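You operate a simulated robot arm through the tools that you are given. There is no shell and no other tool. Be economical: measure what you need, move in short steps, check, and stop when the job is done.

You are at the controls of a simulated two-armed robot. One attempt, no reset.

Task
Mist the tea towel and iron it flat, then switch the iron off.
Fine: two puffs; the iron is on and hot; it ends on its rest. Set down upright: steam iron.

Only the result counts: the job must be done as asked and must still hold three seconds after the hand-in. Knocking over, shifting, dropping, spilling or breaking anything else fails it. Flat cloth is picked up by pressing the open fingertips on it (5 to 10 N) and closing them slowly along it; thin cloth reads only 2 to 8 mm in the jaws.

Robot
Two 7-joint arms with two-finger parallel grippers on one trunk, on a base that drives. Base frame: it is fixed to the floor where the robot stands at the start and does not move with it; the origin is under the middle of the robot, x ahead of it, y to its left, z up. Readings come in mm, degrees, newtons and seconds.
The left shoulder is at the start at [50, 168, 1207], the right one opposite. With the tool pointing down near the work surface each hand reaches from about 200 to 660 mm from the robot's upright axis, wherever it stands, measured 20 degrees to its own side. Places, roughly: creases in the tea towel [500, -300, 900]; iron rest [500, -800, 900]; ironing socket switch [700, -700, 1100]; spray head [500, 0, 1100]; striped tea towel (30x20x1 cm) [500, -300, 900]. Payload 1.57 kg a hand.
Tool frame (each hand has its own): the origin (TCP) lies between the finger pads and is the grasp point; the fingertips stand 30 mm ahead of it; z points along the fingers, y is the line along which they close. The gripper opens to 80 mm. The fingers are 17 mm wide and 12 mm thick; the gripper's body (40 by 82 mm) begins 80 mm behind the TCP.
Orientation is that of the tool frame in the base frame, as [roll, pitch, yaw] about the fixed x, y, z axes, in that order (R = Rz(yaw) Ry(pitch) Rx(roll)). With the fingers straight down and closing along the base's y, the tool's x points along the base's -x, its y along +y and its z along -z.

Tools
- The arms move only by the tool apply_moves. It takes "left_increments", "right_increments" or both (then of equal length, played together; a hand with none holds still); each is a list of rows, each an object (a shift or turn left out is 0, a gripper value left out holds the last) with "travel": the shift along the tool's x, y, z in units of 400 mm (1.0 is 400 mm), a list of three; "rot": the turn, a rotation vector about the tool's x, y, z in units of 180 degrees (1.0 is 180 degrees), a list of three; "claw": the opening, from 0 (shut) to 1 (fully open). In form: [{"travel": [x, y, z], "rot": [ax, ay, az], "claw": claw}, ...]. A call has 1 to 8 rows; each row is the pose to reach, as a shift and turn from the pose commanded when the call began, along the tool's axes at that moment. A call with a number of a shift or a turn outside -1 to 1 is refused whole. Each row takes 0.2 s and may step no farther than 50 mm and 8.6 degrees from the row before; otherwise, or with a gripper value out of range, the whole call is refused. A pose out of reach is approached as far as the arm can. The call stops where the force on the tool passes 40 N (or 10 N more than at its start, if that is more) or the arm is blocked; 0.2 s more then pass. Each finger travels about 45 mm/s and halts on what it meets, pressing with about 37 N; the grip force reading is that of the motor and also rises with nothing between the fingers. The clock runs only during rows and for 0.2 s after the last one: add rows that repeat a pose to give the fingers time. The reply holds the time, the measured pose of the TCP, the force on the tool along the base axes, the opening and the grip force, in the units named above and with some noise, with the torque about the TCP (base axes, N m) and any sound that the robot's microphone picked up.
- Cameras (640 x 400 px; columns grow to the right, rows downward): "scene" is now at [120, -39.4, 1423.1]; the picture's right is [-0.44, -0.90, 0.00], its down [-0.48, 0.23, -0.85] and it looks along [0.76, -0.37, -0.53] (base axes); focal length 278 px, centre (320, 200). "left" rides on the left gripper at [72, 7, -122] in its tool frame; the picture's right is [-0.09, 1.00, 0.00], its down [-0.84, -0.08, -0.54] and it looks along [-0.54, -0.05, 0.84] (tool axes); focal length 238 px, centre (320, 200). "right" rides on the right gripper at [72, -7, -122] in its tool frame; the picture's right is [0.09, 1.00, 0.00], its down [-0.84, 0.08, -0.54] and it looks along [-0.54, 0.05, 0.84] (tool axes); focal length 238 px, centre (320, 200). There is no depth. A picture from a camera that has moved, and an enlarged one, comes with that camera's place and axes in the base frame and with its lens.
- grab_frame(camera): a new picture of that camera. No time passes.
- slide_trunk(by): slides the trunk up (or, below 0, down) by that many mm; the arms and the scene camera ride with it, the base frame stays. It gives what a move gives, with no picture.
- base_move(legs): drives the robot by 1 to 6 legs, each [ahead, left, turn to the left] in mm, mm and degrees, along the robot's own axes; the way and the turn of a leg run together, so that a leg with both is an arc; at most 1500 mm and 180 degrees a leg. The arms and the cameras ride along, it lands a little off, and it stops where it bumps. It gives what a move gives.
- pan_tilt(pan, tilt): turns the head with the scene camera to pan (to the left, within 80 degrees either way) and tilt (down, from -29 to 69), counted from straight ahead of the robot. It gives what a move gives.
- enlarge(camera, box): a new picture of the part [left, top, right, bottom] of that camera's present view, enlarged. No time passes.
- sign_off(): hands the job in; it is judged then, once.

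Work in short steps. Places have to be worked out from the pictures, the camera data and where the tool is seen: move nearer, look again, correct. Check each grasp and each placing, and mend what went wrong. You have 120 turns and 88 pictures in all, those below and enlarged ones among them. Open the grippers and draw the arms clear of the work before you hand the job in, unless the task says otherwise; then end with one line.

The tools are called after ">>>" as name(argument=value, ...) on one line, values as JSON. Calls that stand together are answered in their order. apply_moves: Moves the arms, as the interface text tells. Its arguments: {"type":"object","properties":{"left_increments":{"type":"array","items":{"type":"object","properties":{"travel":{"type":"array","items":{"type":"number"}},"rot":{"type":"array","items":{"type":"number"}},"claw":{"type":"number"}}}},"right_increments":{"type":"array","items":{"type":"object","properties":{"travel":{"type":"array","items":{"type":"number"}},"rot":{"type":"array","items":{"type":"number"}},"claw":{"type":"number"}}}}},"required":[]} The other tools are called the same way: slide_trunk (by) slides the trunk up or down; base_move (legs) drives the base; pan_tilt (pan, tilt) turns the head that bears the scene camera; grab_frame (camera) takes a picture; enlarge (camera, box) takes an enlarged picture of a part of a camera's view; sign_off () hands the job in.

At the start:

```text
t: 0.0
left_ee_pos: [343.3, -54.4, 1262.0]
left_tool_rot: [-180.0, 0.1, -179.9]
left_force: [-0.7, 0.4, -0.3]
left_torque: [0.02, 0.0, 0.01]
left_gripper_width: 79.9
left_finger_force: 0.1
right_ee_pos: [269.9, -308.5, 1236.3]
right_tool_rot: [180.0, 0.0, -179.8]
right_force: [-0.4, -0.7, -0.3]
right_torque: [0.02, -0.01, -0.02]
right_gripper_width: 80.0
right_finger_force: 0.1
trunk travel left (down, up): [-375.0, 68.0]
robot x, y, heading: [-0.1, -1.9, 0.1]
head pan, tilt: [-26.1, 32.2]
```

scene: 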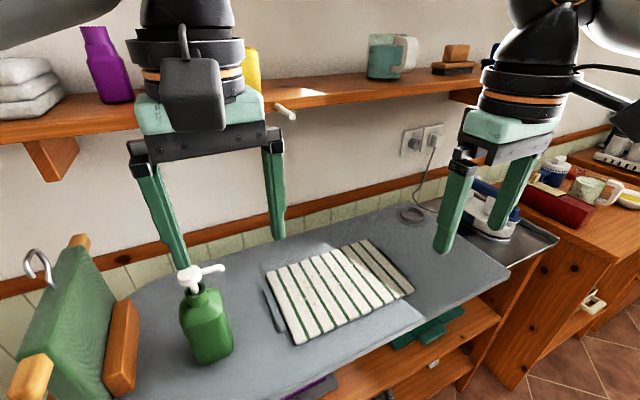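
right: 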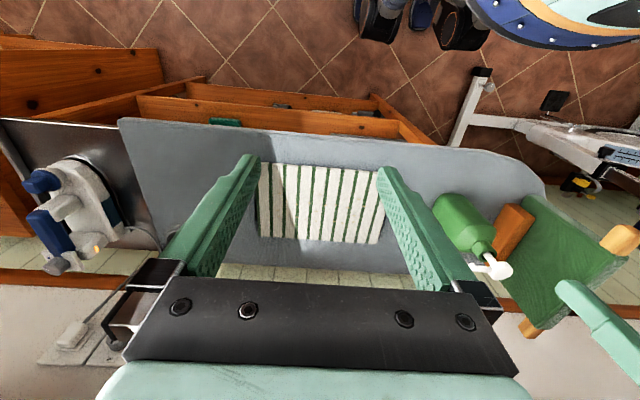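
left: 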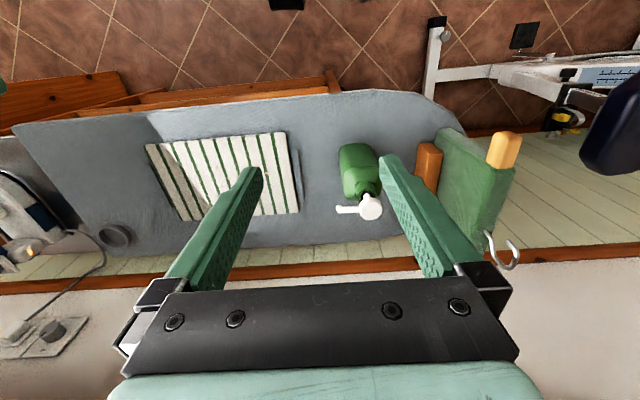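

I'll look first at the iron, its rest and socket, turning the head to the right.

>>> pan_tilt(pan=-50, tilt=32)

>>> grab_frame(camera="scene")

>>> enlarge(camera="right", box=[0, 120, 200, 370])

>>> enlarge(camera="left", box=[280, 100, 540, 290])

```text
t: 0.9
left_ee_pos: [343.3, -53.0, 1260.7]
left_tool_rot: [-180.0, 0.0, 179.9]
left_force: [-0.2, -0.1, -0.8]
left_torque: [-0.03, 0.01, -0.01]
left_gripper_width: 80.0
left_finger_force: 0.0
right_ee_pos: [270.5, -309.3, 1237.1]
right_tool_rot: [179.9, 0.1, -179.9]
right_force: [-0.1, 0.6, 0.3]
right_torque: [-0.01, -0.01, 0.0]
right_gripper_width: 80.1
right_finger_force: 0.0
trunk travel left (down, up): [-375.0, 68.0]
robot x, y, heading: [1.0, 1.8, -0.0]
head pan, tilt: [-50.0, 32.0]
```

```text
84 pictures are left
camera scene: at [97.2, -68.6, 1423.4], right [-0.77, -0.64, 0.0], down [-0.34, 0.41, -0.85], along [0.55, -0.65, -0.53], focal length 278 px, centre (320, 200)
```

scene: 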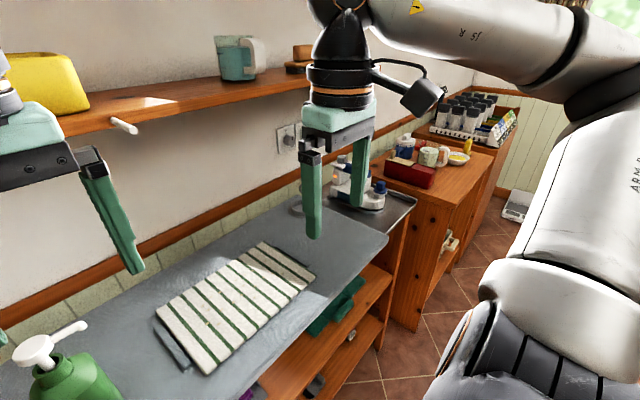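

```text
1.60 times, centred on (100, 245) of right
camera zoom: at [198.3, -314.7, 1359.6], right [-0.09, 1.0, 0.0], down [0.84, 0.08, 0.54], along [0.54, 0.05, -0.84], focal length 381 px, centre (672, 128)
```

zoom: 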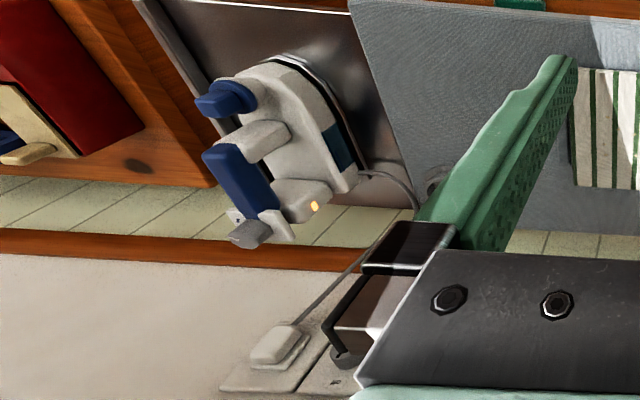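

```text
2.11 times, centred on (410, 195) of left
camera zoom: at [271.5, -46.7, 1384.2], right [0.09, 1.0, 0.0], down [0.84, -0.08, 0.54], along [0.54, -0.05, -0.84], focal length 502 px, centre (130, 210)
```

zoom: 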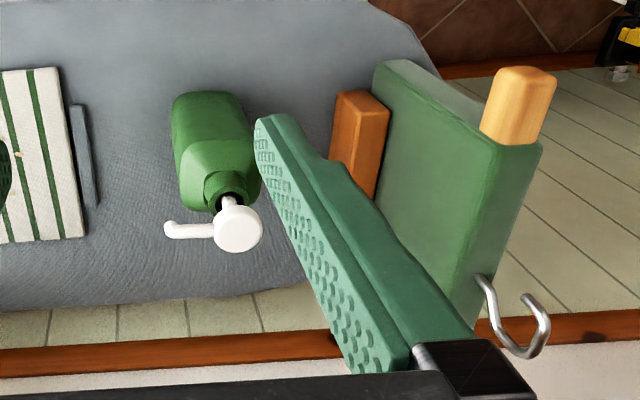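

The bottle is a pump type with its head near [455, 4, 1125] and the nozzle pointing to -y at the towel. I'll bring the shut left gripper above it, staying clear, to measure it better.

>>> apply_moves(left_increments=[{"travel": [-0.05, 0.04, 0], "claw": 0}, {"travel": [-0.1, 0.08, 0], "claw": 0}, {"travel": [-0.15, 0.12, 0.02], "claw": 0}, {"travel": [-0.2, 0.14, 0.05], "claw": 0}, {"travel": [-0.2, 0.14, 0.05], "claw": 0}])

>>> grab_frame(camera="left")

>>> pan_tilt(pan=-10, tilt=35)

>>> grab_frame(camera="scene")

```text
t: 2.1
left_ee_pos: [423.5, 3.2, 1242.0]
left_tool_rot: [180.0, 0.0, 180.0]
left_force: [0.2, -0.5, 0.2]
left_torque: [-0.02, 0.01, 0.02]
left_gripper_width: 0.0
left_finger_force: 14.7
right_ee_pos: [270.6, -308.6, 1236.5]
right_tool_rot: [179.9, 0.0, -179.9]
right_force: [-0.7, -0.5, 0.7]
right_torque: [0.0, -0.05, -0.02]
right_gripper_width: 79.9
right_finger_force: 0.0
trunk travel left (down, up): [-375.0, 68.0]
robot x, y, heading: [-0.5, 1.4, -0.2]
head pan, tilt: [-50.0, 32.0]
```

```text
81 pictures are left
camera left: at [352.2, 10.4, 1365.4], right [0.09, 1.0, 0.0], down [0.84, -0.08, 0.54], along [0.54, -0.05, -0.84], focal length 238 px, centre (320, 200)
```

left: 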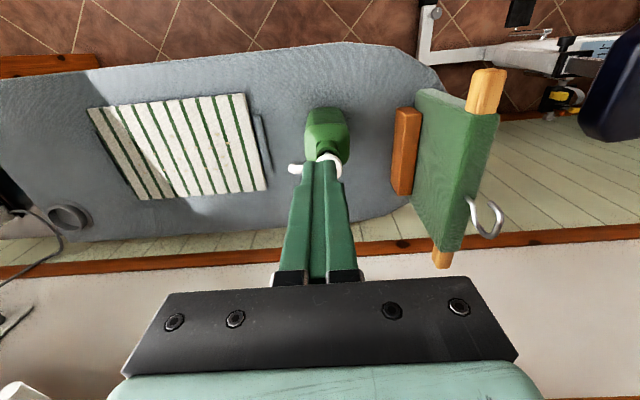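

```text
t: 3.1
left_ee_pos: [424.1, 4.2, 1241.8]
left_tool_rot: [180.0, -0.1, 179.9]
left_force: [-1.1, 0.1, 1.2]
left_torque: [0.02, -0.01, 0.03]
left_gripper_width: 0.1
left_finger_force: 21.0
right_ee_pos: [270.9, -309.0, 1236.2]
right_tool_rot: [179.8, 0.0, -179.9]
right_force: [-0.2, 0.0, -0.6]
right_torque: [0.0, 0.03, 0.02]
right_gripper_width: 80.1
right_finger_force: 0.0
trunk travel left (down, up): [-375.0, 68.0]
robot x, y, heading: [0.3, -0.8, -0.1]
head pan, tilt: [-10.0, 35.0]
```

```text
80 pictures are left
camera scene: at [126.3, -15.3, 1418.8], right [-0.17, -0.98, 0.0], down [-0.56, 0.1, -0.82], along [0.81, -0.14, -0.57], focal length 278 px, centre (320, 200)
```

scene: 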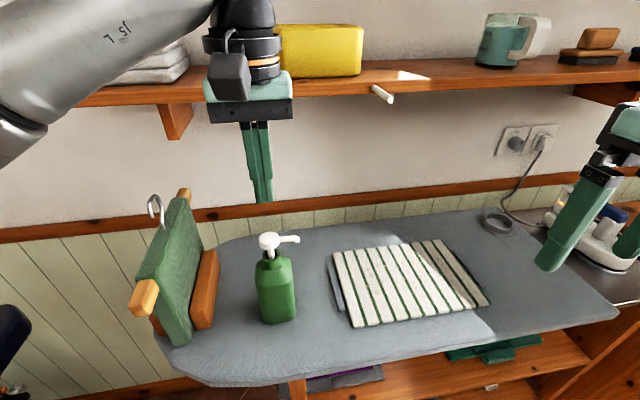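

Triangulating both views puts the pump head's top near [462, 10, 1119]. I'll place the shut fingertips just above it (tips at ~1134) and check.

>>> apply_moves(left_increments=[{"travel": [-0.05, 0.01, 0.03]}, {"travel": [-0.095, 0.015, 0.08]}, {"travel": [-0.095, 0.015, 0.14]}, {"travel": [-0.095, 0.015, 0.195]}])

>>> enlarge(camera="scene", box=[190, 150, 350, 250])

>>> enlarge(camera="left", box=[240, 80, 400, 180])

```text
t: 4.2
left_ee_pos: [460.6, 7.7, 1161.9]
left_tool_rot: [-180.0, 0.0, -180.0]
left_force: [-0.5, 0.4, -0.3]
left_torque: [-0.01, 0.03, 0.02]
left_gripper_width: 0.1
left_finger_force: 21.0
right_ee_pos: [271.4, -307.8, 1236.8]
right_tool_rot: [179.8, -0.1, -179.9]
right_force: [-0.4, -1.0, -0.5]
right_torque: [-0.02, 0.02, -0.01]
right_gripper_width: 80.1
right_finger_force: 0.0
trunk travel left (down, up): [-375.0, 68.0]
robot x, y, heading: [0.9, 1.6, 0.0]
head pan, tilt: [-10.0, 35.0]
```

```text
4.00 times, centred on (270, 200) of scene
camera zoom: at [126.6, -15.3, 1418.8], right [-0.17, -0.98, 0.0], down [-0.57, 0.1, -0.82], along [0.81, -0.14, -0.57], focal length 1112 px, centre (520, 200)
```

zoom: 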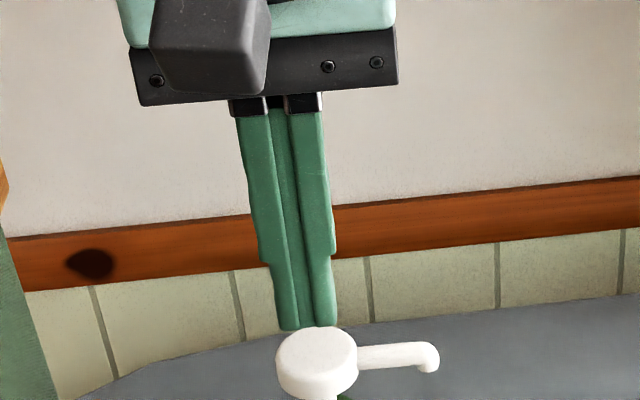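

```text
4.00 times, centred on (320, 130) of left
camera zoom: at [389.9, 15.8, 1284.9], right [0.09, 1.0, 0.0], down [0.84, -0.08, 0.54], along [0.54, -0.05, -0.84], focal length 953 px, centre (320, 480)
```

zoom: 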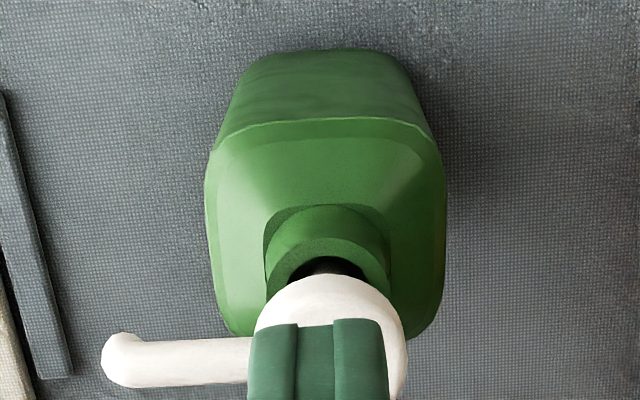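

The head top measures about [467, 11, 1116]. I'll shift over its centre and go down gently to just past contact.

>>> apply_moves(left_increments=[{"travel": [-0.016, 0.008, 0]}, {"travel": [-0.016, 0.008, 0.02]}, {"travel": [-0.016, 0.008, 0.035]}, {"travel": [-0.016, 0.008, 0.042]}, {"travel": [-0.016, 0.008, 0.048]}])

>>> enlarge(camera="scene", box=[190, 200, 350, 300])

```text
t: 5.3
left_ee_pos: [467.4, 11.2, 1144.8]
left_tool_rot: [179.9, 0.1, -179.8]
left_force: [0.3, -0.3, 1.1]
left_torque: [-0.02, 0.02, 0.0]
left_gripper_width: 0.1
left_finger_force: 21.1
right_ee_pos: [272.3, -308.6, 1238.2]
right_tool_rot: [179.9, 0.0, -179.9]
right_force: [-0.2, -0.4, 0.4]
right_torque: [0.0, 0.01, 0.01]
right_gripper_width: 80.2
right_finger_force: 0.0
trunk travel left (down, up): [-375.0, 68.0]
robot x, y, heading: [3.3, 2.1, -0.0]
head pan, tilt: [-10.0, 35.0]
```

```text
4.00 times, centred on (270, 250) of scene
camera zoom: at [126.4, -15.3, 1418.8], right [-0.17, -0.98, 0.0], down [-0.56, 0.1, -0.82], along [0.81, -0.14, -0.57], focal length 1112 px, centre (520, 0)
```

zoom: 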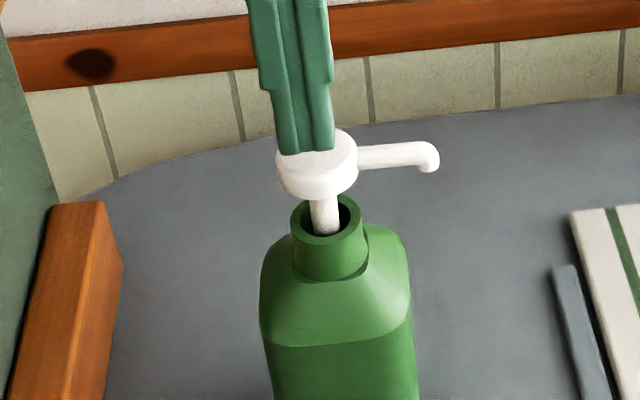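

The tips are about 4 mm too far left on the head; I'll recentre and press down in small steps, watching force and sound.

>>> apply_moves(left_increments=[{"travel": [0, -0.01, -0.005]}, {"travel": [0, -0.01, 0.005]}, {"travel": [0, -0.01, 0.012]}, {"travel": [0, -0.01, 0.02]}, {"travel": [0, -0.01, 0.028]}])

>>> grab_frame(camera="scene")

```text
t: 6.5
left_ee_pos: [467.3, 7.2, 1132.0]
left_tool_rot: [180.0, 0.0, -179.9]
left_force: [0.8, 0.3, -0.3]
left_torque: [-0.02, 0.03, -0.01]
left_gripper_width: 0.0
left_finger_force: 21.3
right_ee_pos: [269.7, -308.3, 1237.0]
right_tool_rot: [179.9, 0.0, -179.9]
right_force: [1.0, 0.4, -0.2]
right_torque: [0.0, -0.01, 0.0]
right_gripper_width: 79.8
right_finger_force: 0.0
trunk travel left (down, up): [-375.0, 68.0]
robot x, y, heading: [-3.1, 0.5, -0.2]
head pan, tilt: [-10.0, 35.0]
```

```text
76 pictures are left
camera scene: at [126.3, -15.3, 1418.8], right [-0.17, -0.98, 0.0], down [-0.56, 0.1, -0.82], along [0.81, -0.14, -0.57], focal length 278 px, centre (320, 200)
```

scene: 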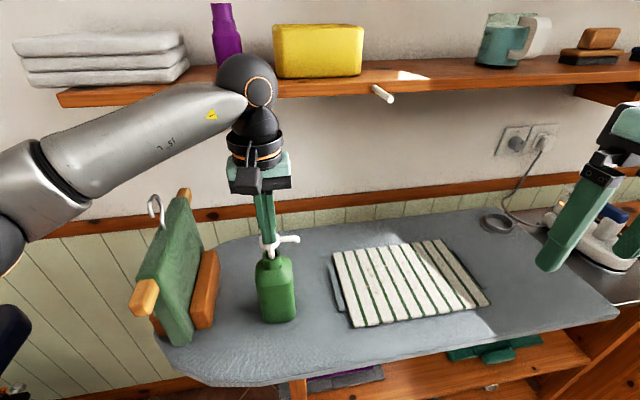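

No force yet though the tips dropped 12 mm; I'll look closely.

>>> enlarge(camera="scene", box=[220, 200, 340, 275])

>>> enlarge(camera="left", box=[240, 100, 400, 200])

```text
5.33 times, centred on (280, 238) of scene
camera zoom: at [126.3, -15.3, 1418.8], right [-0.17, -0.98, 0.0], down [-0.56, 0.1, -0.82], along [0.81, -0.14, -0.57], focal length 1483 px, centre (533, 0)
```

zoom: 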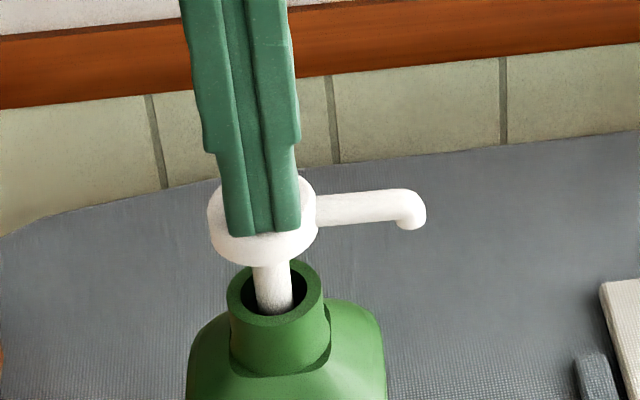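

```text
4.00 times, centred on (320, 150) of left
camera zoom: at [395.3, 14.7, 1255.0], right [0.09, 1.0, 0.0], down [0.84, -0.08, 0.54], along [0.54, -0.05, -0.84], focal length 953 px, centre (320, 400)
```

zoom: 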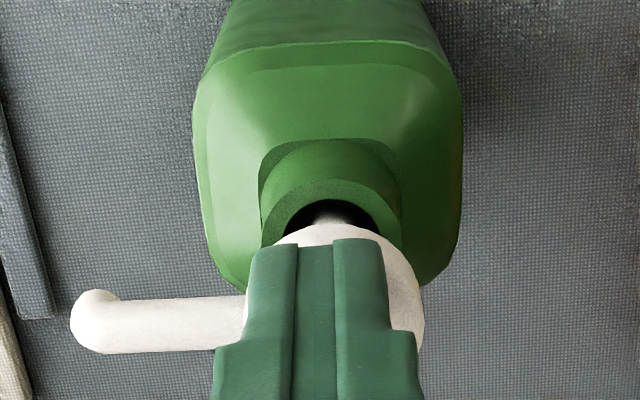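

The head has not moved and the tips look just above it, well centred. I'll continue down in small steps.

>>> apply_moves(left_increments=[{"travel": [0, 0, 0.006]}, {"travel": [0, 0, 0.012]}, {"travel": [0, 0, 0.018]}])

>>> enlarge(camera="scene", box=[220, 200, 340, 275])

```text
t: 7.3
left_ee_pos: [467.6, 7.0, 1125.5]
left_tool_rot: [180.0, 0.0, -179.8]
left_force: [0.3, 1.3, 3.5]
left_torque: [0.03, 0.0, 0.0]
left_gripper_width: 0.0
left_finger_force: 21.3
right_ee_pos: [271.1, -308.2, 1237.4]
right_tool_rot: [179.9, 0.0, -179.9]
right_force: [0.4, -0.2, 0.0]
right_torque: [0.01, 0.05, 0.01]
right_gripper_width: 80.3
right_finger_force: 0.0
trunk travel left (down, up): [-375.0, 68.0]
robot x, y, heading: [-2.2, -2.1, -0.2]
head pan, tilt: [-10.0, 35.0]
```

```text
5.33 times, centred on (280, 238) of scene
camera zoom: at [126.1, -15.1, 1418.8], right [-0.17, -0.98, 0.0], down [-0.56, 0.1, -0.82], along [0.81, -0.14, -0.57], focal length 1483 px, centre (533, 0)
```

zoom: 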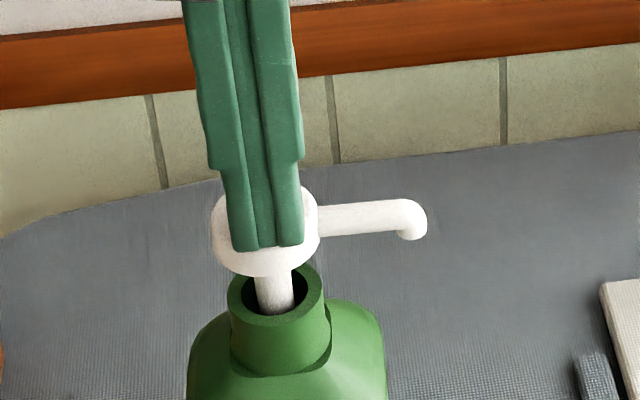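

Contact is at tip height ≈1098 (3.5 N, head down ~3 mm), so the head really lies near x≈477. I'll lift, shift 10 mm ahead, and press.

>>> apply_moves(left_increments=[{"travel": [0, 0, -0.025]}, {"travel": [-0.025, 0, -0.025]}, {"travel": [-0.025, 0, -0.01]}, {"travel": [-0.025, 0, 0.0]}, {"travel": [-0.025, 0, 0.008]}, {"travel": [-0.025, 0, 0.016]}])

>>> enlarge(camera="scene", box=[220, 200, 340, 275])

```text
t: 8.8
left_ee_pos: [478.1, 7.8, 1118.6]
left_tool_rot: [-179.9, 0.1, -180.0]
left_force: [0.7, -1.3, 3.8]
left_torque: [-0.01, -0.06, -0.03]
left_gripper_width: 0.0
left_finger_force: 21.3
right_ee_pos: [270.1, -308.1, 1237.3]
right_tool_rot: [179.9, -0.1, -179.9]
right_force: [-0.2, 0.3, -1.1]
right_torque: [0.01, -0.03, -0.01]
right_gripper_width: 80.1
right_finger_force: 0.1
trunk travel left (down, up): [-375.0, 68.0]
robot x, y, heading: [-0.6, -1.8, -0.0]
head pan, tilt: [-10.0, 35.0]
```

```text
5.33 times, centred on (280, 238) of scene
camera zoom: at [126.1, -15.4, 1418.8], right [-0.17, -0.98, 0.0], down [-0.56, 0.1, -0.82], along [0.81, -0.14, -0.57], focal length 1483 px, centre (533, 0)
```

zoom: 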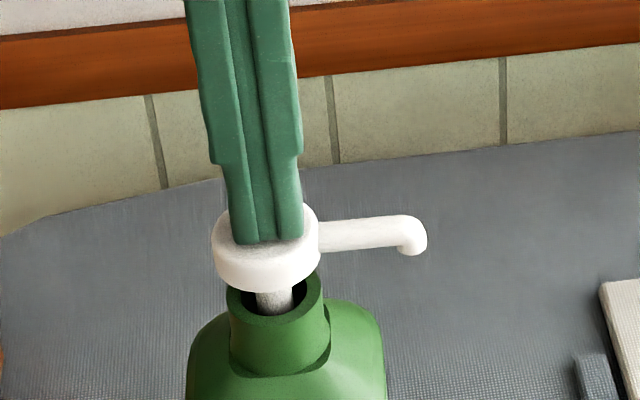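

Now well centred, the head is ~9 mm down with ~4 N and no sound yet. Pressing further.

>>> apply_moves(left_increments=[{"travel": [0, 0, 0.008]}, {"travel": [0, 0, 0.016]}, {"travel": [0, 0, 0.024]}])

>>> grab_frame(camera="scene")

```text
t: 9.6
left_ee_pos: [477.5, 8.8, 1112.6]
left_tool_rot: [-179.8, 0.2, -179.9]
left_force: [3.8, -1.4, 21.5]
left_torque: [-0.04, -0.08, -0.04]
left_gripper_width: 0.0
left_finger_force: 21.3
right_ee_pos: [268.8, -308.0, 1236.7]
right_tool_rot: [179.9, 0.0, -179.9]
right_force: [0.3, 0.1, -0.3]
right_torque: [0.01, 0.01, -0.02]
right_gripper_width: 80.1
right_finger_force: 0.1
trunk travel left (down, up): [-375.0, 68.0]
robot x, y, heading: [0.8, 4.5, -0.1]
head pan, tilt: [-10.0, 35.0]
```

```text
71 pictures are left
camera scene: at [125.0, -15.6, 1419.3], right [-0.17, -0.98, 0.0], down [-0.56, 0.1, -0.82], along [0.81, -0.14, -0.57], focal length 278 px, centre (320, 200)
```

scene: 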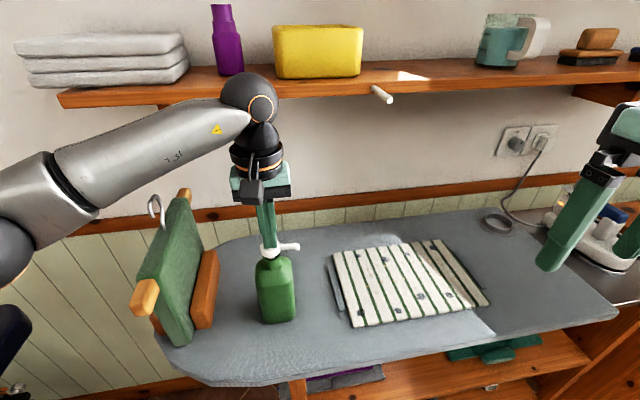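

Wet spots appeared on the towel: the first puff landed. I'll release fully and press once more.

>>> apply_moves(left_increments=[{"travel": [0, 0, -0.02]}, {"travel": [0, 0, -0.05]}, {"travel": [0, 0, -0.06]}, {"travel": [0, 0, -0.06]}, {"travel": [0, 0, -0.035]}, {"travel": [0, 0, -0.02]}, {"travel": [0, 0, -0.01]}, {"travel": [0, 0, 0.0]}])

>>> grab_frame(camera="scene")

```text
t: 11.3
left_ee_pos: [475.8, 7.5, 1113.2]
left_tool_rot: [-179.8, 0.3, -179.9]
left_force: [2.3, 0.3, 17.4]
left_torque: [0.04, -0.09, -0.09]
left_gripper_width: 0.0
left_finger_force: 21.7
right_ee_pos: [269.6, -309.2, 1237.5]
right_tool_rot: [179.9, 0.1, -179.8]
right_force: [-0.1, -0.1, -0.1]
right_torque: [-0.03, 0.02, 0.01]
right_gripper_width: 79.9
right_finger_force: 0.1
trunk travel left (down, up): [-375.0, 68.0]
robot x, y, heading: [1.2, 5.3, -0.2]
head pan, tilt: [-10.0, 35.0]
```

```text
70 pictures are left
camera scene: at [125.1, -15.2, 1419.2], right [-0.17, -0.98, 0.0], down [-0.56, 0.1, -0.82], along [0.81, -0.14, -0.57], focal length 278 px, centre (320, 200)
```

scene: 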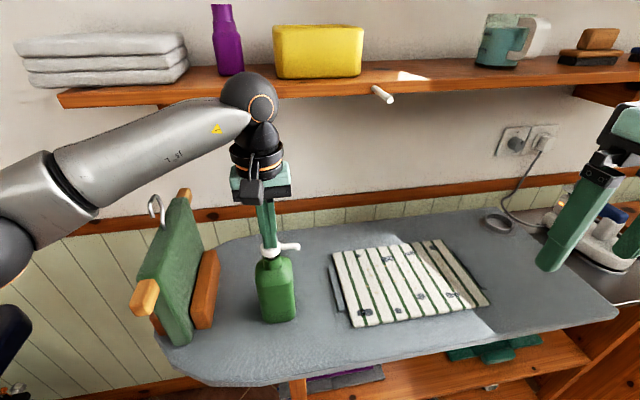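

I lift off straight up and compare the towel.

>>> apply_moves(left_increments=[{"travel": [0, 0, -0.03]}, {"travel": [0, 0, -0.08]}, {"travel": [0, 0, -0.2]}, {"travel": [0.05, 0, -0.3]}, {"travel": [0.15, 0, -0.35]}, {"travel": [0.25, 0, -0.4]}, {"travel": [0.35, 0.05, -0.4]}])

>>> enlarge(camera="scene", box=[230, 200, 510, 375])

```text
t: 12.9
left_ee_pos: [338.8, 29.6, 1269.2]
left_tool_rot: [180.0, 0.0, -179.9]
left_force: [-1.0, -0.2, 0.0]
left_torque: [0.0, -0.03, 0.0]
left_gripper_width: 0.0
left_finger_force: 21.1
right_ee_pos: [270.5, -308.7, 1237.9]
right_tool_rot: [180.0, 0.0, -179.9]
right_force: [-0.2, 0.9, 0.6]
right_torque: [0.02, -0.01, 0.02]
right_gripper_width: 80.2
right_finger_force: 0.0
trunk travel left (down, up): [-375.0, 68.0]
robot x, y, heading: [-1.0, 0.5, 0.3]
head pan, tilt: [-10.0, 35.0]
```

```text
2.29 times, centred on (370, 288) of scene
camera zoom: at [126.0, -14.2, 1418.8], right [-0.17, -0.98, 0.0], down [-0.56, 0.1, -0.82], along [0.81, -0.14, -0.57], focal length 636 px, centre (206, 0)
```

zoom: 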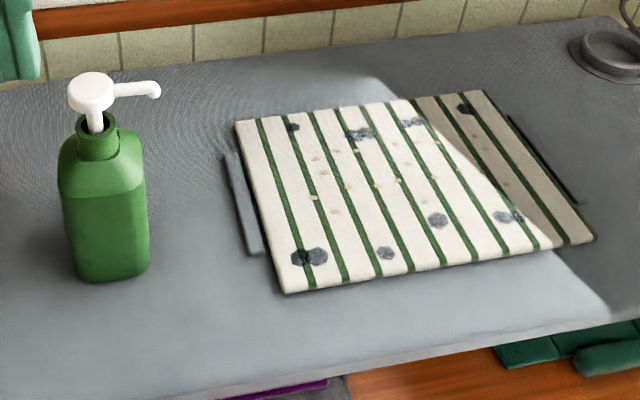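

The towel carries an even ring of wet spots; the bottle stands unmoved. Next I drive about 430 mm to the right so the right hand can reach both the iron and the towel, then look.

>>> base_move(legs=[[0, -430, 0]])

>>> pan_tilt(pan=-25, tilt=38)

>>> grab_frame(camera="scene")

>>> grab_frame(camera="right")

```text
t: 17.2
left_ee_pos: [335.1, -404.4, 1268.3]
left_tool_rot: [179.9, 0.1, 179.5]
left_force: [0.4, 0.7, -0.5]
left_torque: [0.01, -0.01, 0.03]
left_gripper_width: 0.0
left_finger_force: 21.2
right_ee_pos: [264.7, -739.6, 1237.8]
right_tool_rot: [179.9, 0.1, 179.5]
right_force: [-0.1, -0.7, -0.7]
right_torque: [0.03, -0.01, -0.02]
right_gripper_width: 79.9
right_finger_force: 0.1
trunk travel left (down, up): [-375.0, 68.0]
robot x, y, heading: [-1.9, -426.3, -0.7]
head pan, tilt: [-10.0, 35.0]
```

```text
t: 18.0
left_ee_pos: [336.2, -404.4, 1270.0]
left_tool_rot: [180.0, 0.0, 179.5]
left_force: [0.8, -0.5, -0.4]
left_torque: [0.02, 0.04, 0.01]
left_gripper_width: 0.0
left_finger_force: 21.4
right_ee_pos: [265.6, -739.9, 1237.6]
right_tool_rot: [179.9, 0.0, 179.6]
right_force: [-0.8, 0.3, 0.1]
right_torque: [0.01, -0.03, 0.01]
right_gripper_width: 79.8
right_finger_force: 0.1
trunk travel left (down, up): [-375.0, 68.0]
robot x, y, heading: [-0.5, -429.0, -0.5]
head pan, tilt: [-25.0, 38.0]
```

```text
68 pictures are left
camera scene: at [115.3, -466.4, 1414.2], right [-0.43, -0.9, 0.0], down [-0.56, 0.27, -0.79], along [0.71, -0.34, -0.62], focal length 278 px, centre (320, 200)
```

scene: 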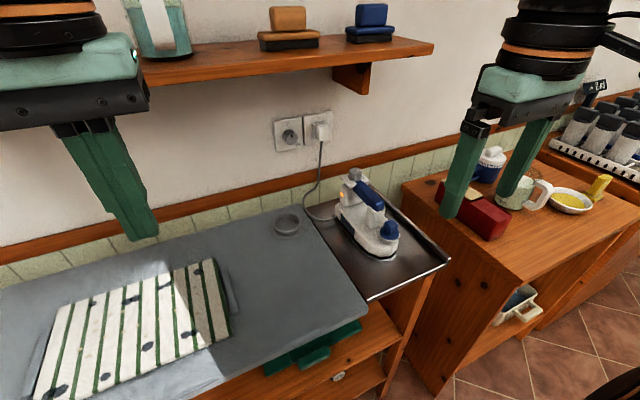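

```text
67 pictures are left
camera right: at [193.0, -745.4, 1359.6], right [-0.08, 1.0, 0.0], down [0.84, 0.07, 0.54], along [0.54, 0.05, -0.84], focal length 238 px, centre (320, 200)
```

right: 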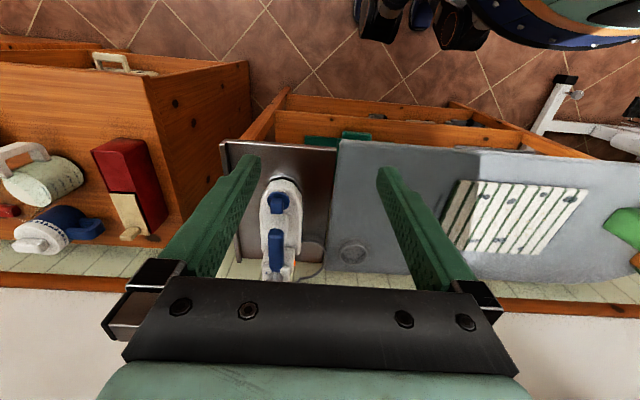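

Zooming on the iron and socket.

>>> enlarge(camera="scene", box=[280, 150, 440, 250])

>>> enlarge(camera="scene", box=[262, 100, 358, 160])

>>> enlarge(camera="right", box=[210, 130, 370, 290])

```text
4.00 times, centred on (360, 200) of scene
camera zoom: at [115.3, -466.4, 1414.2], right [-0.43, -0.9, 0.0], down [-0.56, 0.27, -0.79], along [0.71, -0.34, -0.62], focal length 1112 px, centre (160, 200)
```

zoom: 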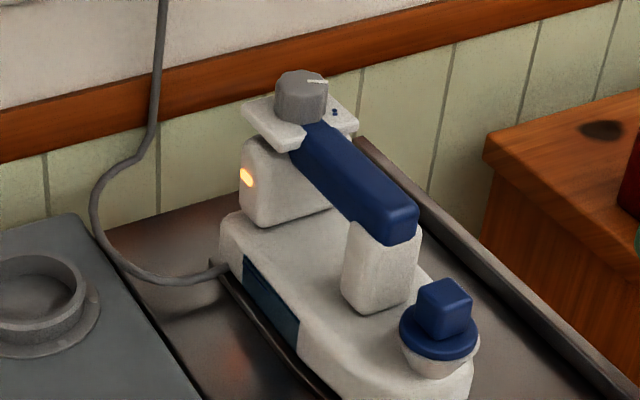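

```text
6.67 times, centred on (310, 130) of scene
camera zoom: at [115.3, -466.4, 1414.2], right [-0.43, -0.9, 0.0], down [-0.56, 0.27, -0.79], along [0.71, -0.34, -0.62], focal length 1854 px, centre (387, 667)
```

zoom: 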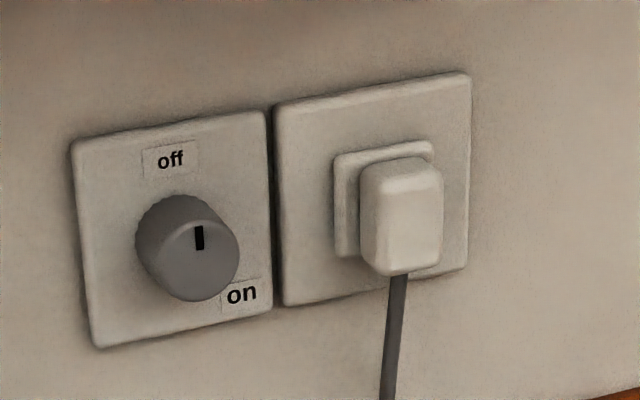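

```text
2.50 times, centred on (290, 210) of right
camera zoom: at [193.0, -745.4, 1359.6], right [-0.08, 1.0, 0.0], down [0.84, 0.07, 0.54], along [0.54, 0.05, -0.84], focal length 596 px, centre (395, 175)
```

zoom: 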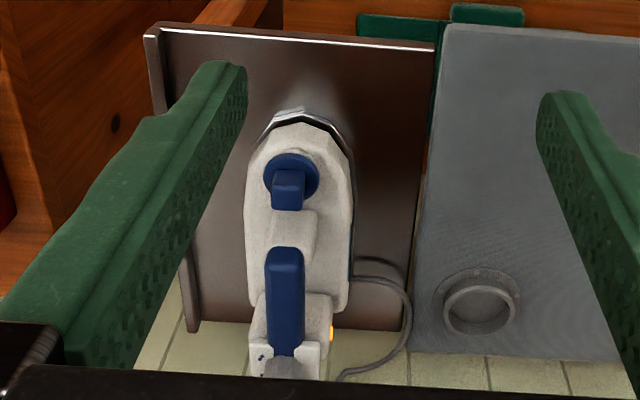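

The iron stands sole-down on its metal rest, nose towards me, with the handle along x around [500–598, -804, ~1005]. I'll bring the open right hand above the handle.

>>> apply_moves(right_increments=[{"travel": [-0.1, -0.02, 0.04], "claw": 1}, {"travel": [-0.2, -0.04, 0.08]}, {"travel": [-0.3, -0.07, 0.12]}, {"travel": [-0.4, -0.1, 0.16]}, {"travel": [-0.5, -0.12, 0.2]}, {"travel": [-0.6, -0.14, 0.24]}, {"travel": [-0.68, -0.16, 0.28]}, {"travel": [-0.68, -0.16, 0.32]}])

>>> grab_frame(camera="right")

>>> grab_frame(camera="scene")

```text
t: 19.8
left_ee_pos: [334.8, -403.8, 1268.8]
left_tool_rot: [-180.0, 0.1, 179.5]
left_force: [-0.6, 0.2, 0.0]
left_torque: [0.03, 0.01, 0.03]
left_gripper_width: 0.0
left_finger_force: 21.0
right_ee_pos: [535.6, -806.8, 1107.3]
right_tool_rot: [179.9, 0.1, 179.5]
right_force: [-1.0, -0.4, -0.1]
right_torque: [0.01, -0.01, -0.02]
right_gripper_width: 79.8
right_finger_force: 0.1
trunk travel left (down, up): [-375.0, 68.0]
robot x, y, heading: [-2.9, -428.4, -0.4]
head pan, tilt: [-25.0, 38.0]
```

```text
63 pictures are left
camera right: at [462.9, -811.9, 1229.2], right [-0.08, 1.0, 0.0], down [0.84, 0.07, 0.54], along [0.54, 0.05, -0.84], focal length 238 px, centre (320, 200)
```

right: 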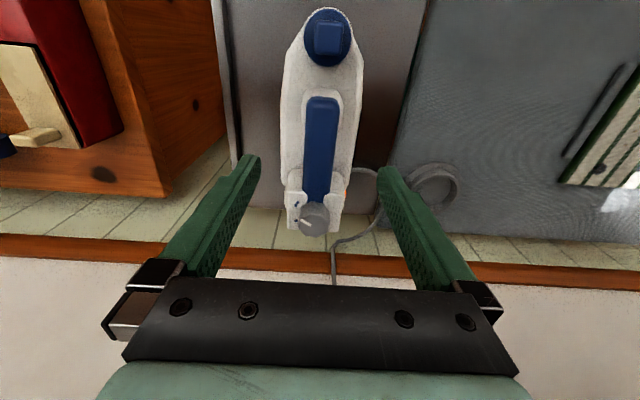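

```text
62 pictures are left
camera scene: at [114.9, -466.6, 1414.2], right [-0.43, -0.9, 0.0], down [-0.56, 0.27, -0.79], along [0.71, -0.34, -0.62], focal length 278 px, centre (320, 200)
```

scene: 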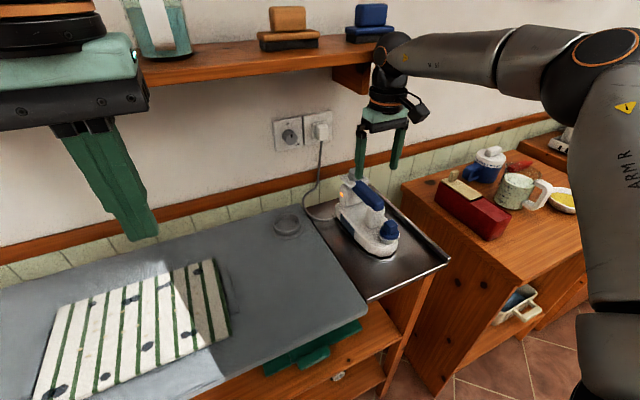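

The handle lies centred between the open fingers, centre ≈[548, -804]. I'll align and descend to TCP z≈994 so the pads straddle the bar.

>>> apply_moves(right_increments=[{"travel": [-0.03, 0.0075, 0.05], "rot": [0, 0, -0.012]}, {"travel": [-0.03, 0.0075, 0.13], "rot": [0, 0, -0.012]}, {"travel": [-0.03, 0.0075, 0.2], "rot": [0, 0, -0.012]}, {"travel": [-0.03, 0.0075, 0.25], "rot": [0, 0, -0.012]}, {"travel": [-0.03, 0.0075, 0.27], "rot": [0, 0, -0.012]}, {"travel": [-0.03, 0.0075, 0.28], "rot": [0, 0, -0.012]}])

>>> enlarge(camera="scene", box=[280, 130, 440, 270])

>>> grab_frame(camera="right")

```text
t: 21.2
left_ee_pos: [337.3, -403.6, 1268.7]
left_tool_rot: [-179.9, 0.1, 179.4]
left_force: [-0.6, 0.5, 0.1]
left_torque: [0.01, -0.01, -0.03]
left_gripper_width: 0.0
left_finger_force: 21.0
right_ee_pos: [545.8, -802.3, 996.6]
right_tool_rot: [-180.0, 0.1, -178.4]
right_force: [0.6, -0.2, 0.0]
right_torque: [0.01, 0.03, -0.04]
right_gripper_width: 80.0
right_finger_force: 0.0
right hand out of reach, approached as far as the arm can: row 6
trunk travel left (down, up): [-375.0, 68.0]
robot x, y, heading: [-3.8, -430.5, -0.6]
head pan, tilt: [-25.0, 38.0]
```

```text
2.86 times, centred on (360, 200) of scene
camera zoom: at [115.7, -466.5, 1414.1], right [-0.43, -0.9, 0.0], down [-0.56, 0.27, -0.79], along [0.71, -0.34, -0.62], focal length 795 px, centre (206, 200)
```

zoom: 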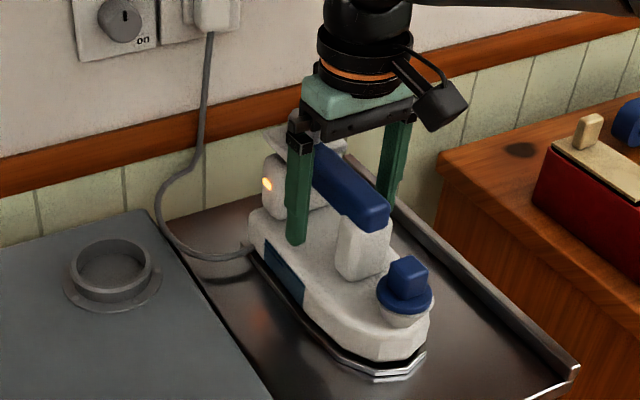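

```text
60 pictures are left
camera right: at [473.9, -809.9, 1118.9], right [-0.12, 0.99, 0.0], down [0.83, 0.1, 0.54], along [0.54, 0.06, -0.84], focal length 238 px, centre (320, 200)
```

right: 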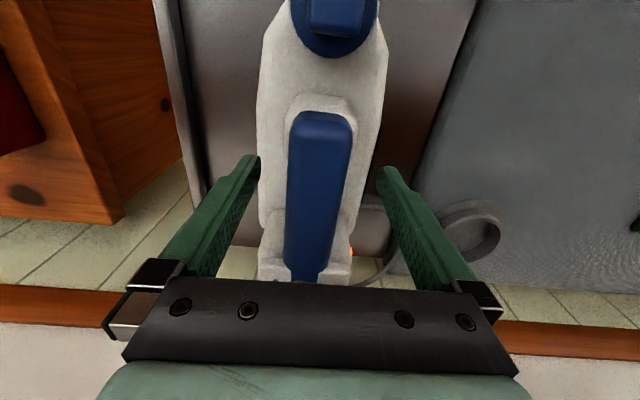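

The pads straddle the bar. Closing on it.

>>> apply_moves(right_increments=[{"claw": 0.7}, {"claw": 0.5}, {"claw": 0.3}, {"claw": 0.1}, {"claw": 0}, {"claw": 0}, {"claw": 0}])

>>> grab_frame(camera="right")

```text
t: 22.8
left_ee_pos: [338.0, -403.5, 1268.7]
left_tool_rot: [-179.9, 0.0, 179.4]
left_force: [0.2, -0.3, 0.1]
left_torque: [0.01, 0.0, -0.02]
left_gripper_width: 0.0
left_finger_force: 21.4
right_ee_pos: [546.7, -803.5, 996.1]
right_tool_rot: [-180.0, 0.1, -178.5]
right_force: [-0.2, -4.6, 0.5]
right_torque: [-0.27, -0.41, -0.2]
right_gripper_width: 29.9
right_finger_force: 37.2
trunk travel left (down, up): [-375.0, 68.0]
robot x, y, heading: [0.1, -429.8, -0.3]
head pan, tilt: [-25.0, 38.0]
```

```text
59 pictures are left
camera right: at [473.7, -810.5, 1119.3], right [-0.12, 0.99, 0.0], down [0.83, 0.1, 0.54], along [0.54, 0.06, -0.84], focal length 238 px, centre (320, 200)
```

right: 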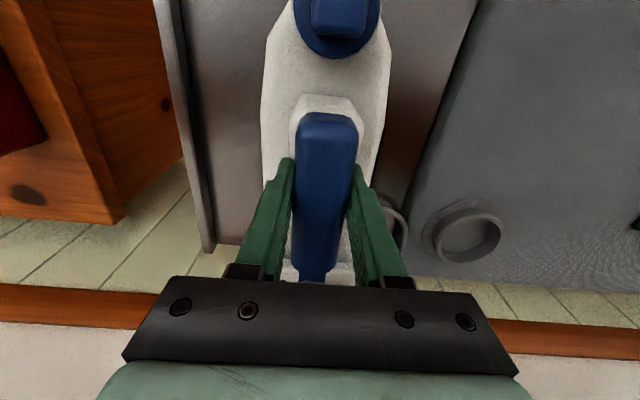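

A firm grip at 29.9 mm. Lift straight up 80 mm.

>>> apply_moves(right_increments=[{"travel": [0, 0, -0.02]}, {"travel": [0, 0, -0.06]}, {"travel": [0, 0, -0.12]}, {"travel": [0, 0, -0.17]}, {"travel": [0, 0, -0.2]}])

>>> grab_frame(camera="scene")

```text
t: 24.0
left_ee_pos: [336.6, -405.3, 1267.2]
left_tool_rot: [-180.0, 0.0, 179.4]
left_force: [-0.5, 0.7, 0.4]
left_torque: [0.01, 0.0, 0.0]
left_gripper_width: 0.1
left_finger_force: 21.9
right_ee_pos: [541.6, -803.7, 1065.5]
right_tool_rot: [-179.9, -1.5, -178.0]
right_force: [-0.5, -0.3, -11.5]
right_torque: [-0.01, 0.03, -0.04]
right_gripper_width: 29.8
right_finger_force: 37.2
trunk travel left (down, up): [-375.0, 68.0]
robot x, y, heading: [-3.8, -429.3, -0.5]
head pan, tilt: [-25.0, 38.0]
```

```text
58 pictures are left
camera scene: at [115.4, -467.7, 1413.0], right [-0.43, -0.9, 0.0], down [-0.56, 0.27, -0.79], along [0.71, -0.34, -0.62], focal length 278 px, centre (320, 200)
```

scene: 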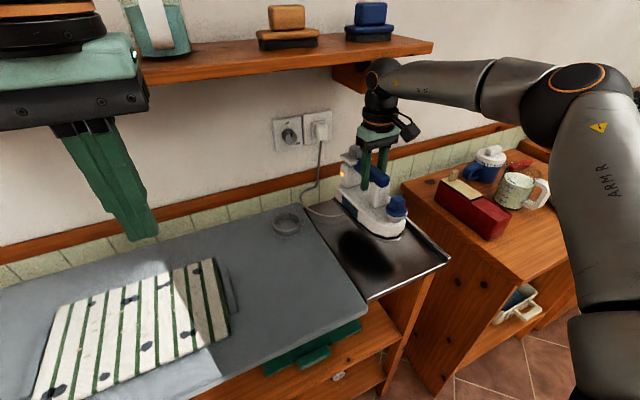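

The iron hangs level (11.5 N, no torque). The towel spans about x 425–635, y -135…-433, top ≈893, so I retract the iron a bit and drive 300 mm left to bring the right arm over it.

>>> apply_moves(right_increments=[{"travel": [0.06, 0, -0.02]}, {"travel": [0.14, 0, -0.05]}])

>>> base_move(legs=[[0, 300, 0]])

>>> pan_tilt(pan=-22, tilt=40)

>>> grab_frame(camera="scene")

>>> grab_frame(camera="right")

```text
t: 24.6
left_ee_pos: [337.6, -406.6, 1269.9]
left_tool_rot: [-180.0, -0.1, 179.5]
left_force: [0.4, -0.5, -0.1]
left_torque: [0.04, -0.01, 0.03]
left_gripper_width: 0.0
left_finger_force: 21.0
right_ee_pos: [489.6, -805.3, 1096.2]
right_tool_rot: [179.8, 0.0, -178.4]
right_force: [-0.4, -0.4, -9.9]
right_torque: [0.01, 0.07, 0.0]
right_gripper_width: 30.1
right_finger_force: 37.5
trunk travel left (down, up): [-375.0, 68.0]
robot x, y, heading: [-1.8, -425.2, -0.5]
head pan, tilt: [-25.0, 38.0]
```

```text
t: 27.9
left_ee_pos: [341.4, -102.6, 1268.4]
left_tool_rot: [180.0, 0.0, 179.5]
left_force: [0.5, -0.7, -0.6]
left_torque: [0.0, -0.02, -0.04]
left_gripper_width: 0.1
left_finger_force: 21.2
right_ee_pos: [493.3, -501.8, 1095.9]
right_tool_rot: [-180.0, 0.0, -178.3]
right_force: [0.7, -0.5, -10.7]
right_torque: [0.0, 0.07, 0.0]
right_gripper_width: 30.0
right_finger_force: 36.6
trunk travel left (down, up): [-375.0, 68.0]
robot x, y, heading: [3.4, -126.6, -0.8]
head pan, tilt: [-25.0, 38.0]
```

```text
t: 28.5
left_ee_pos: [340.4, -101.8, 1267.8]
left_tool_rot: [180.0, -0.1, 179.5]
left_force: [-0.7, 0.2, 0.1]
left_torque: [-0.02, 0.0, -0.01]
left_gripper_width: 0.1
left_finger_force: 20.9
right_ee_pos: [492.6, -501.4, 1095.1]
right_tool_rot: [179.8, -0.2, -178.5]
right_force: [-0.5, 0.4, -11.1]
right_torque: [-0.03, 0.07, -0.03]
right_gripper_width: 29.4
right_finger_force: 37.3
trunk travel left (down, up): [-375.0, 68.0]
robot x, y, heading: [2.2, -125.7, -0.6]
head pan, tilt: [-22.0, 40.0]
```

```text
57 pictures are left
camera scene: at [120.0, -160.0, 1411.1], right [-0.38, -0.92, 0.0], down [-0.59, 0.25, -0.77], along [0.71, -0.29, -0.64], focal length 278 px, centre (320, 200)
```

scene: 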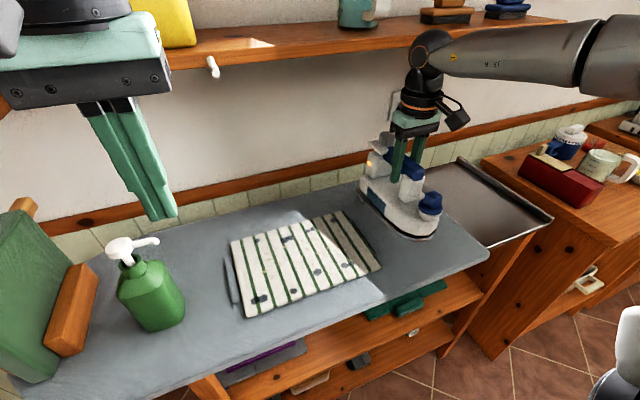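

```text
56 pictures are left
camera right: at [421.1, -509.9, 1217.8], right [-0.12, 0.99, 0.0], down [0.84, 0.1, 0.54], along [0.54, 0.07, -0.84], focal length 238 px, centre (320, 200)
```

right: 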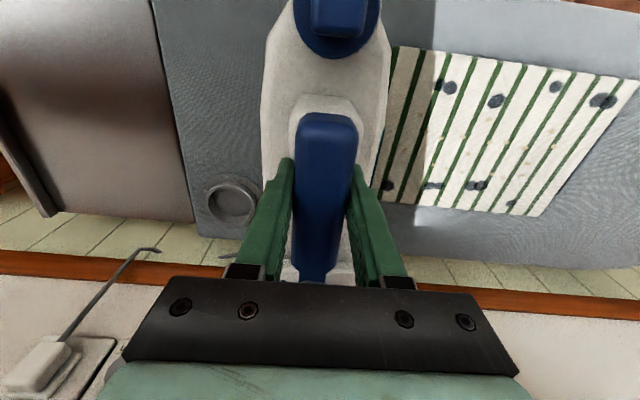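

Let me look closely at the towel and its tan marks before setting the iron on it.

>>> enlarge(camera="right", box=[370, 30, 640, 230])

>>> enlarge(camera="scene", box=[215, 200, 391, 325])

```text
2.00 times, centred on (505, 130) of right
camera zoom: at [421.1, -509.9, 1217.8], right [-0.12, 0.99, 0.0], down [0.84, 0.1, 0.54], along [0.54, 0.07, -0.84], focal length 477 px, centre (-50, 340)
```

zoom: 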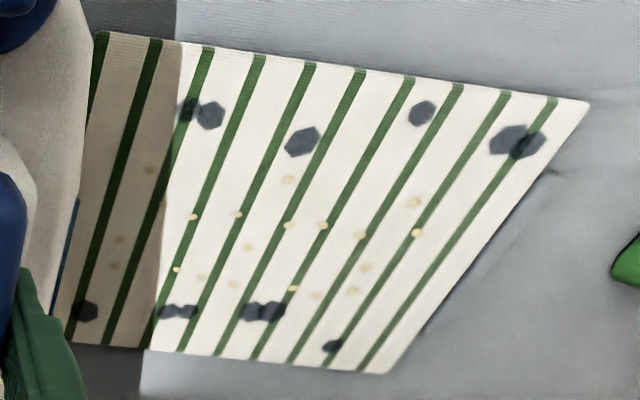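

```text
3.20 times, centred on (303, 262) of scene
camera zoom: at [120.0, -160.0, 1411.1], right [-0.38, -0.92, 0.0], down [-0.59, 0.25, -0.77], along [0.71, -0.29, -0.64], focal length 890 px, centre (374, 0)
```

zoom: 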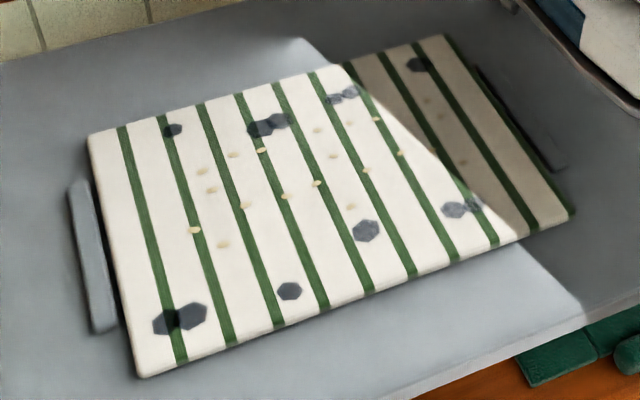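

The tan crease marks lie in x≈490–565, y≈-195…-390, with grey rails at both towel ends. I'll bring the iron above the right end of the towel and lower it part way.

>>> apply_moves(right_increments=[{"travel": [-0.05, 0.09, 0]}, {"travel": [-0.1, 0.18, 0.0]}, {"travel": [-0.132, 0.2365, 0.04]}, {"travel": [-0.132, 0.2365, 0.09]}, {"travel": [-0.132, 0.2365, 0.13]}, {"travel": [-0.132, 0.2365, 0.15]}])

>>> grab_frame(camera="scene")

```text
t: 29.9
left_ee_pos: [340.5, -101.0, 1268.4]
left_tool_rot: [180.0, 0.0, 179.5]
left_force: [0.2, 0.0, -0.3]
left_torque: [0.02, -0.04, 0.01]
left_gripper_width: 0.0
left_finger_force: 20.9
right_ee_pos: [542.9, -405.5, 1035.5]
right_tool_rot: [179.9, -0.1, -178.5]
right_force: [0.4, 0.0, -11.3]
right_torque: [-0.02, 0.08, -0.02]
right_gripper_width: 30.0
right_finger_force: 37.2
trunk travel left (down, up): [-375.0, 68.0]
robot x, y, heading: [0.1, -126.2, -0.6]
head pan, tilt: [-22.0, 40.0]
```

```text
53 pictures are left
camera scene: at [120.2, -159.7, 1411.0], right [-0.38, -0.92, 0.0], down [-0.59, 0.25, -0.77], along [0.71, -0.29, -0.64], focal length 278 px, centre (320, 200)
```

scene: 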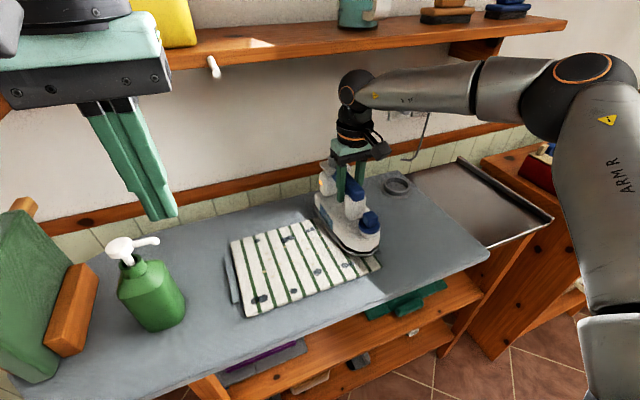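

Over the right end of the towel. Now I lower in 5 mm steps to find contact.

>>> apply_moves(right_increments=[{"travel": [0, 0, 0.02]}, {"travel": [0, 0, 0.04]}, {"travel": [0, 0, 0.055]}, {"travel": [0, 0, 0.065]}])

```text
t: 30.9
left_ee_pos: [336.8, -100.0, 1269.1]
left_tool_rot: [-179.9, 0.2, 179.4]
left_force: [0.6, -0.1, -0.1]
left_torque: [0.0, 0.0, -0.01]
left_gripper_width: 0.0
left_finger_force: 20.8
right_ee_pos: [542.7, -405.6, 1017.7]
right_tool_rot: [179.8, 1.0, -178.5]
right_force: [0.8, -6.2, 29.2]
right_torque: [-0.29, 0.05, 0.05]
right_gripper_width: 30.2
right_finger_force: 37.3
trunk travel left (down, up): [-375.0, 68.0]
robot x, y, heading: [1.8, -124.8, -0.6]
head pan, tilt: [-22.0, 40.0]
```

Contact at TCP z≈1018 (29 N). I'll ease off ~5 mm and slide slowly to the left.

>>> apply_moves(right_increments=[{"travel": [0, 0.01, -0.012]}, {"travel": [-0.001, 0.045, -0.012]}, {"travel": [-0.002, 0.08, -0.012]}, {"travel": [-0.003, 0.115, -0.012]}, {"travel": [-0.004, 0.15, -0.012]}, {"travel": [-0.005, 0.185, -0.012]}, {"travel": [-0.006, 0.22, -0.012]}])

>>> grab_frame(camera="scene")

```text
t: 32.5
left_ee_pos: [340.6, -102.2, 1268.8]
left_tool_rot: [-180.0, 0.1, 179.6]
left_force: [-0.2, 0.2, 0.2]
left_torque: [0.0, -0.01, 0.0]
left_gripper_width: 0.0
left_finger_force: 21.5
right_ee_pos: [509.4, -343.2, 1023.3]
right_tool_rot: [179.9, -0.2, -178.3]
right_force: [0.4, 0.7, -11.2]
right_torque: [0.03, 0.05, 0.01]
right_gripper_width: 29.9
right_finger_force: 36.7
right hand out of reach, approached as far as the arm can: row 2, 3, 4, 5, 6, 7
trunk travel left (down, up): [-375.0, 68.0]
robot x, y, heading: [-1.3, -124.9, -0.3]
head pan, tilt: [-22.0, 40.0]
```

```text
52 pictures are left
camera scene: at [119.9, -159.4, 1411.1], right [-0.38, -0.92, 0.0], down [-0.59, 0.25, -0.77], along [0.71, -0.29, -0.64], focal length 278 px, centre (320, 200)
```

scene: 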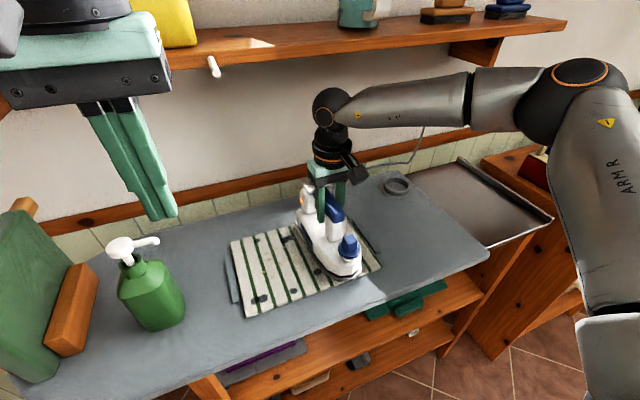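

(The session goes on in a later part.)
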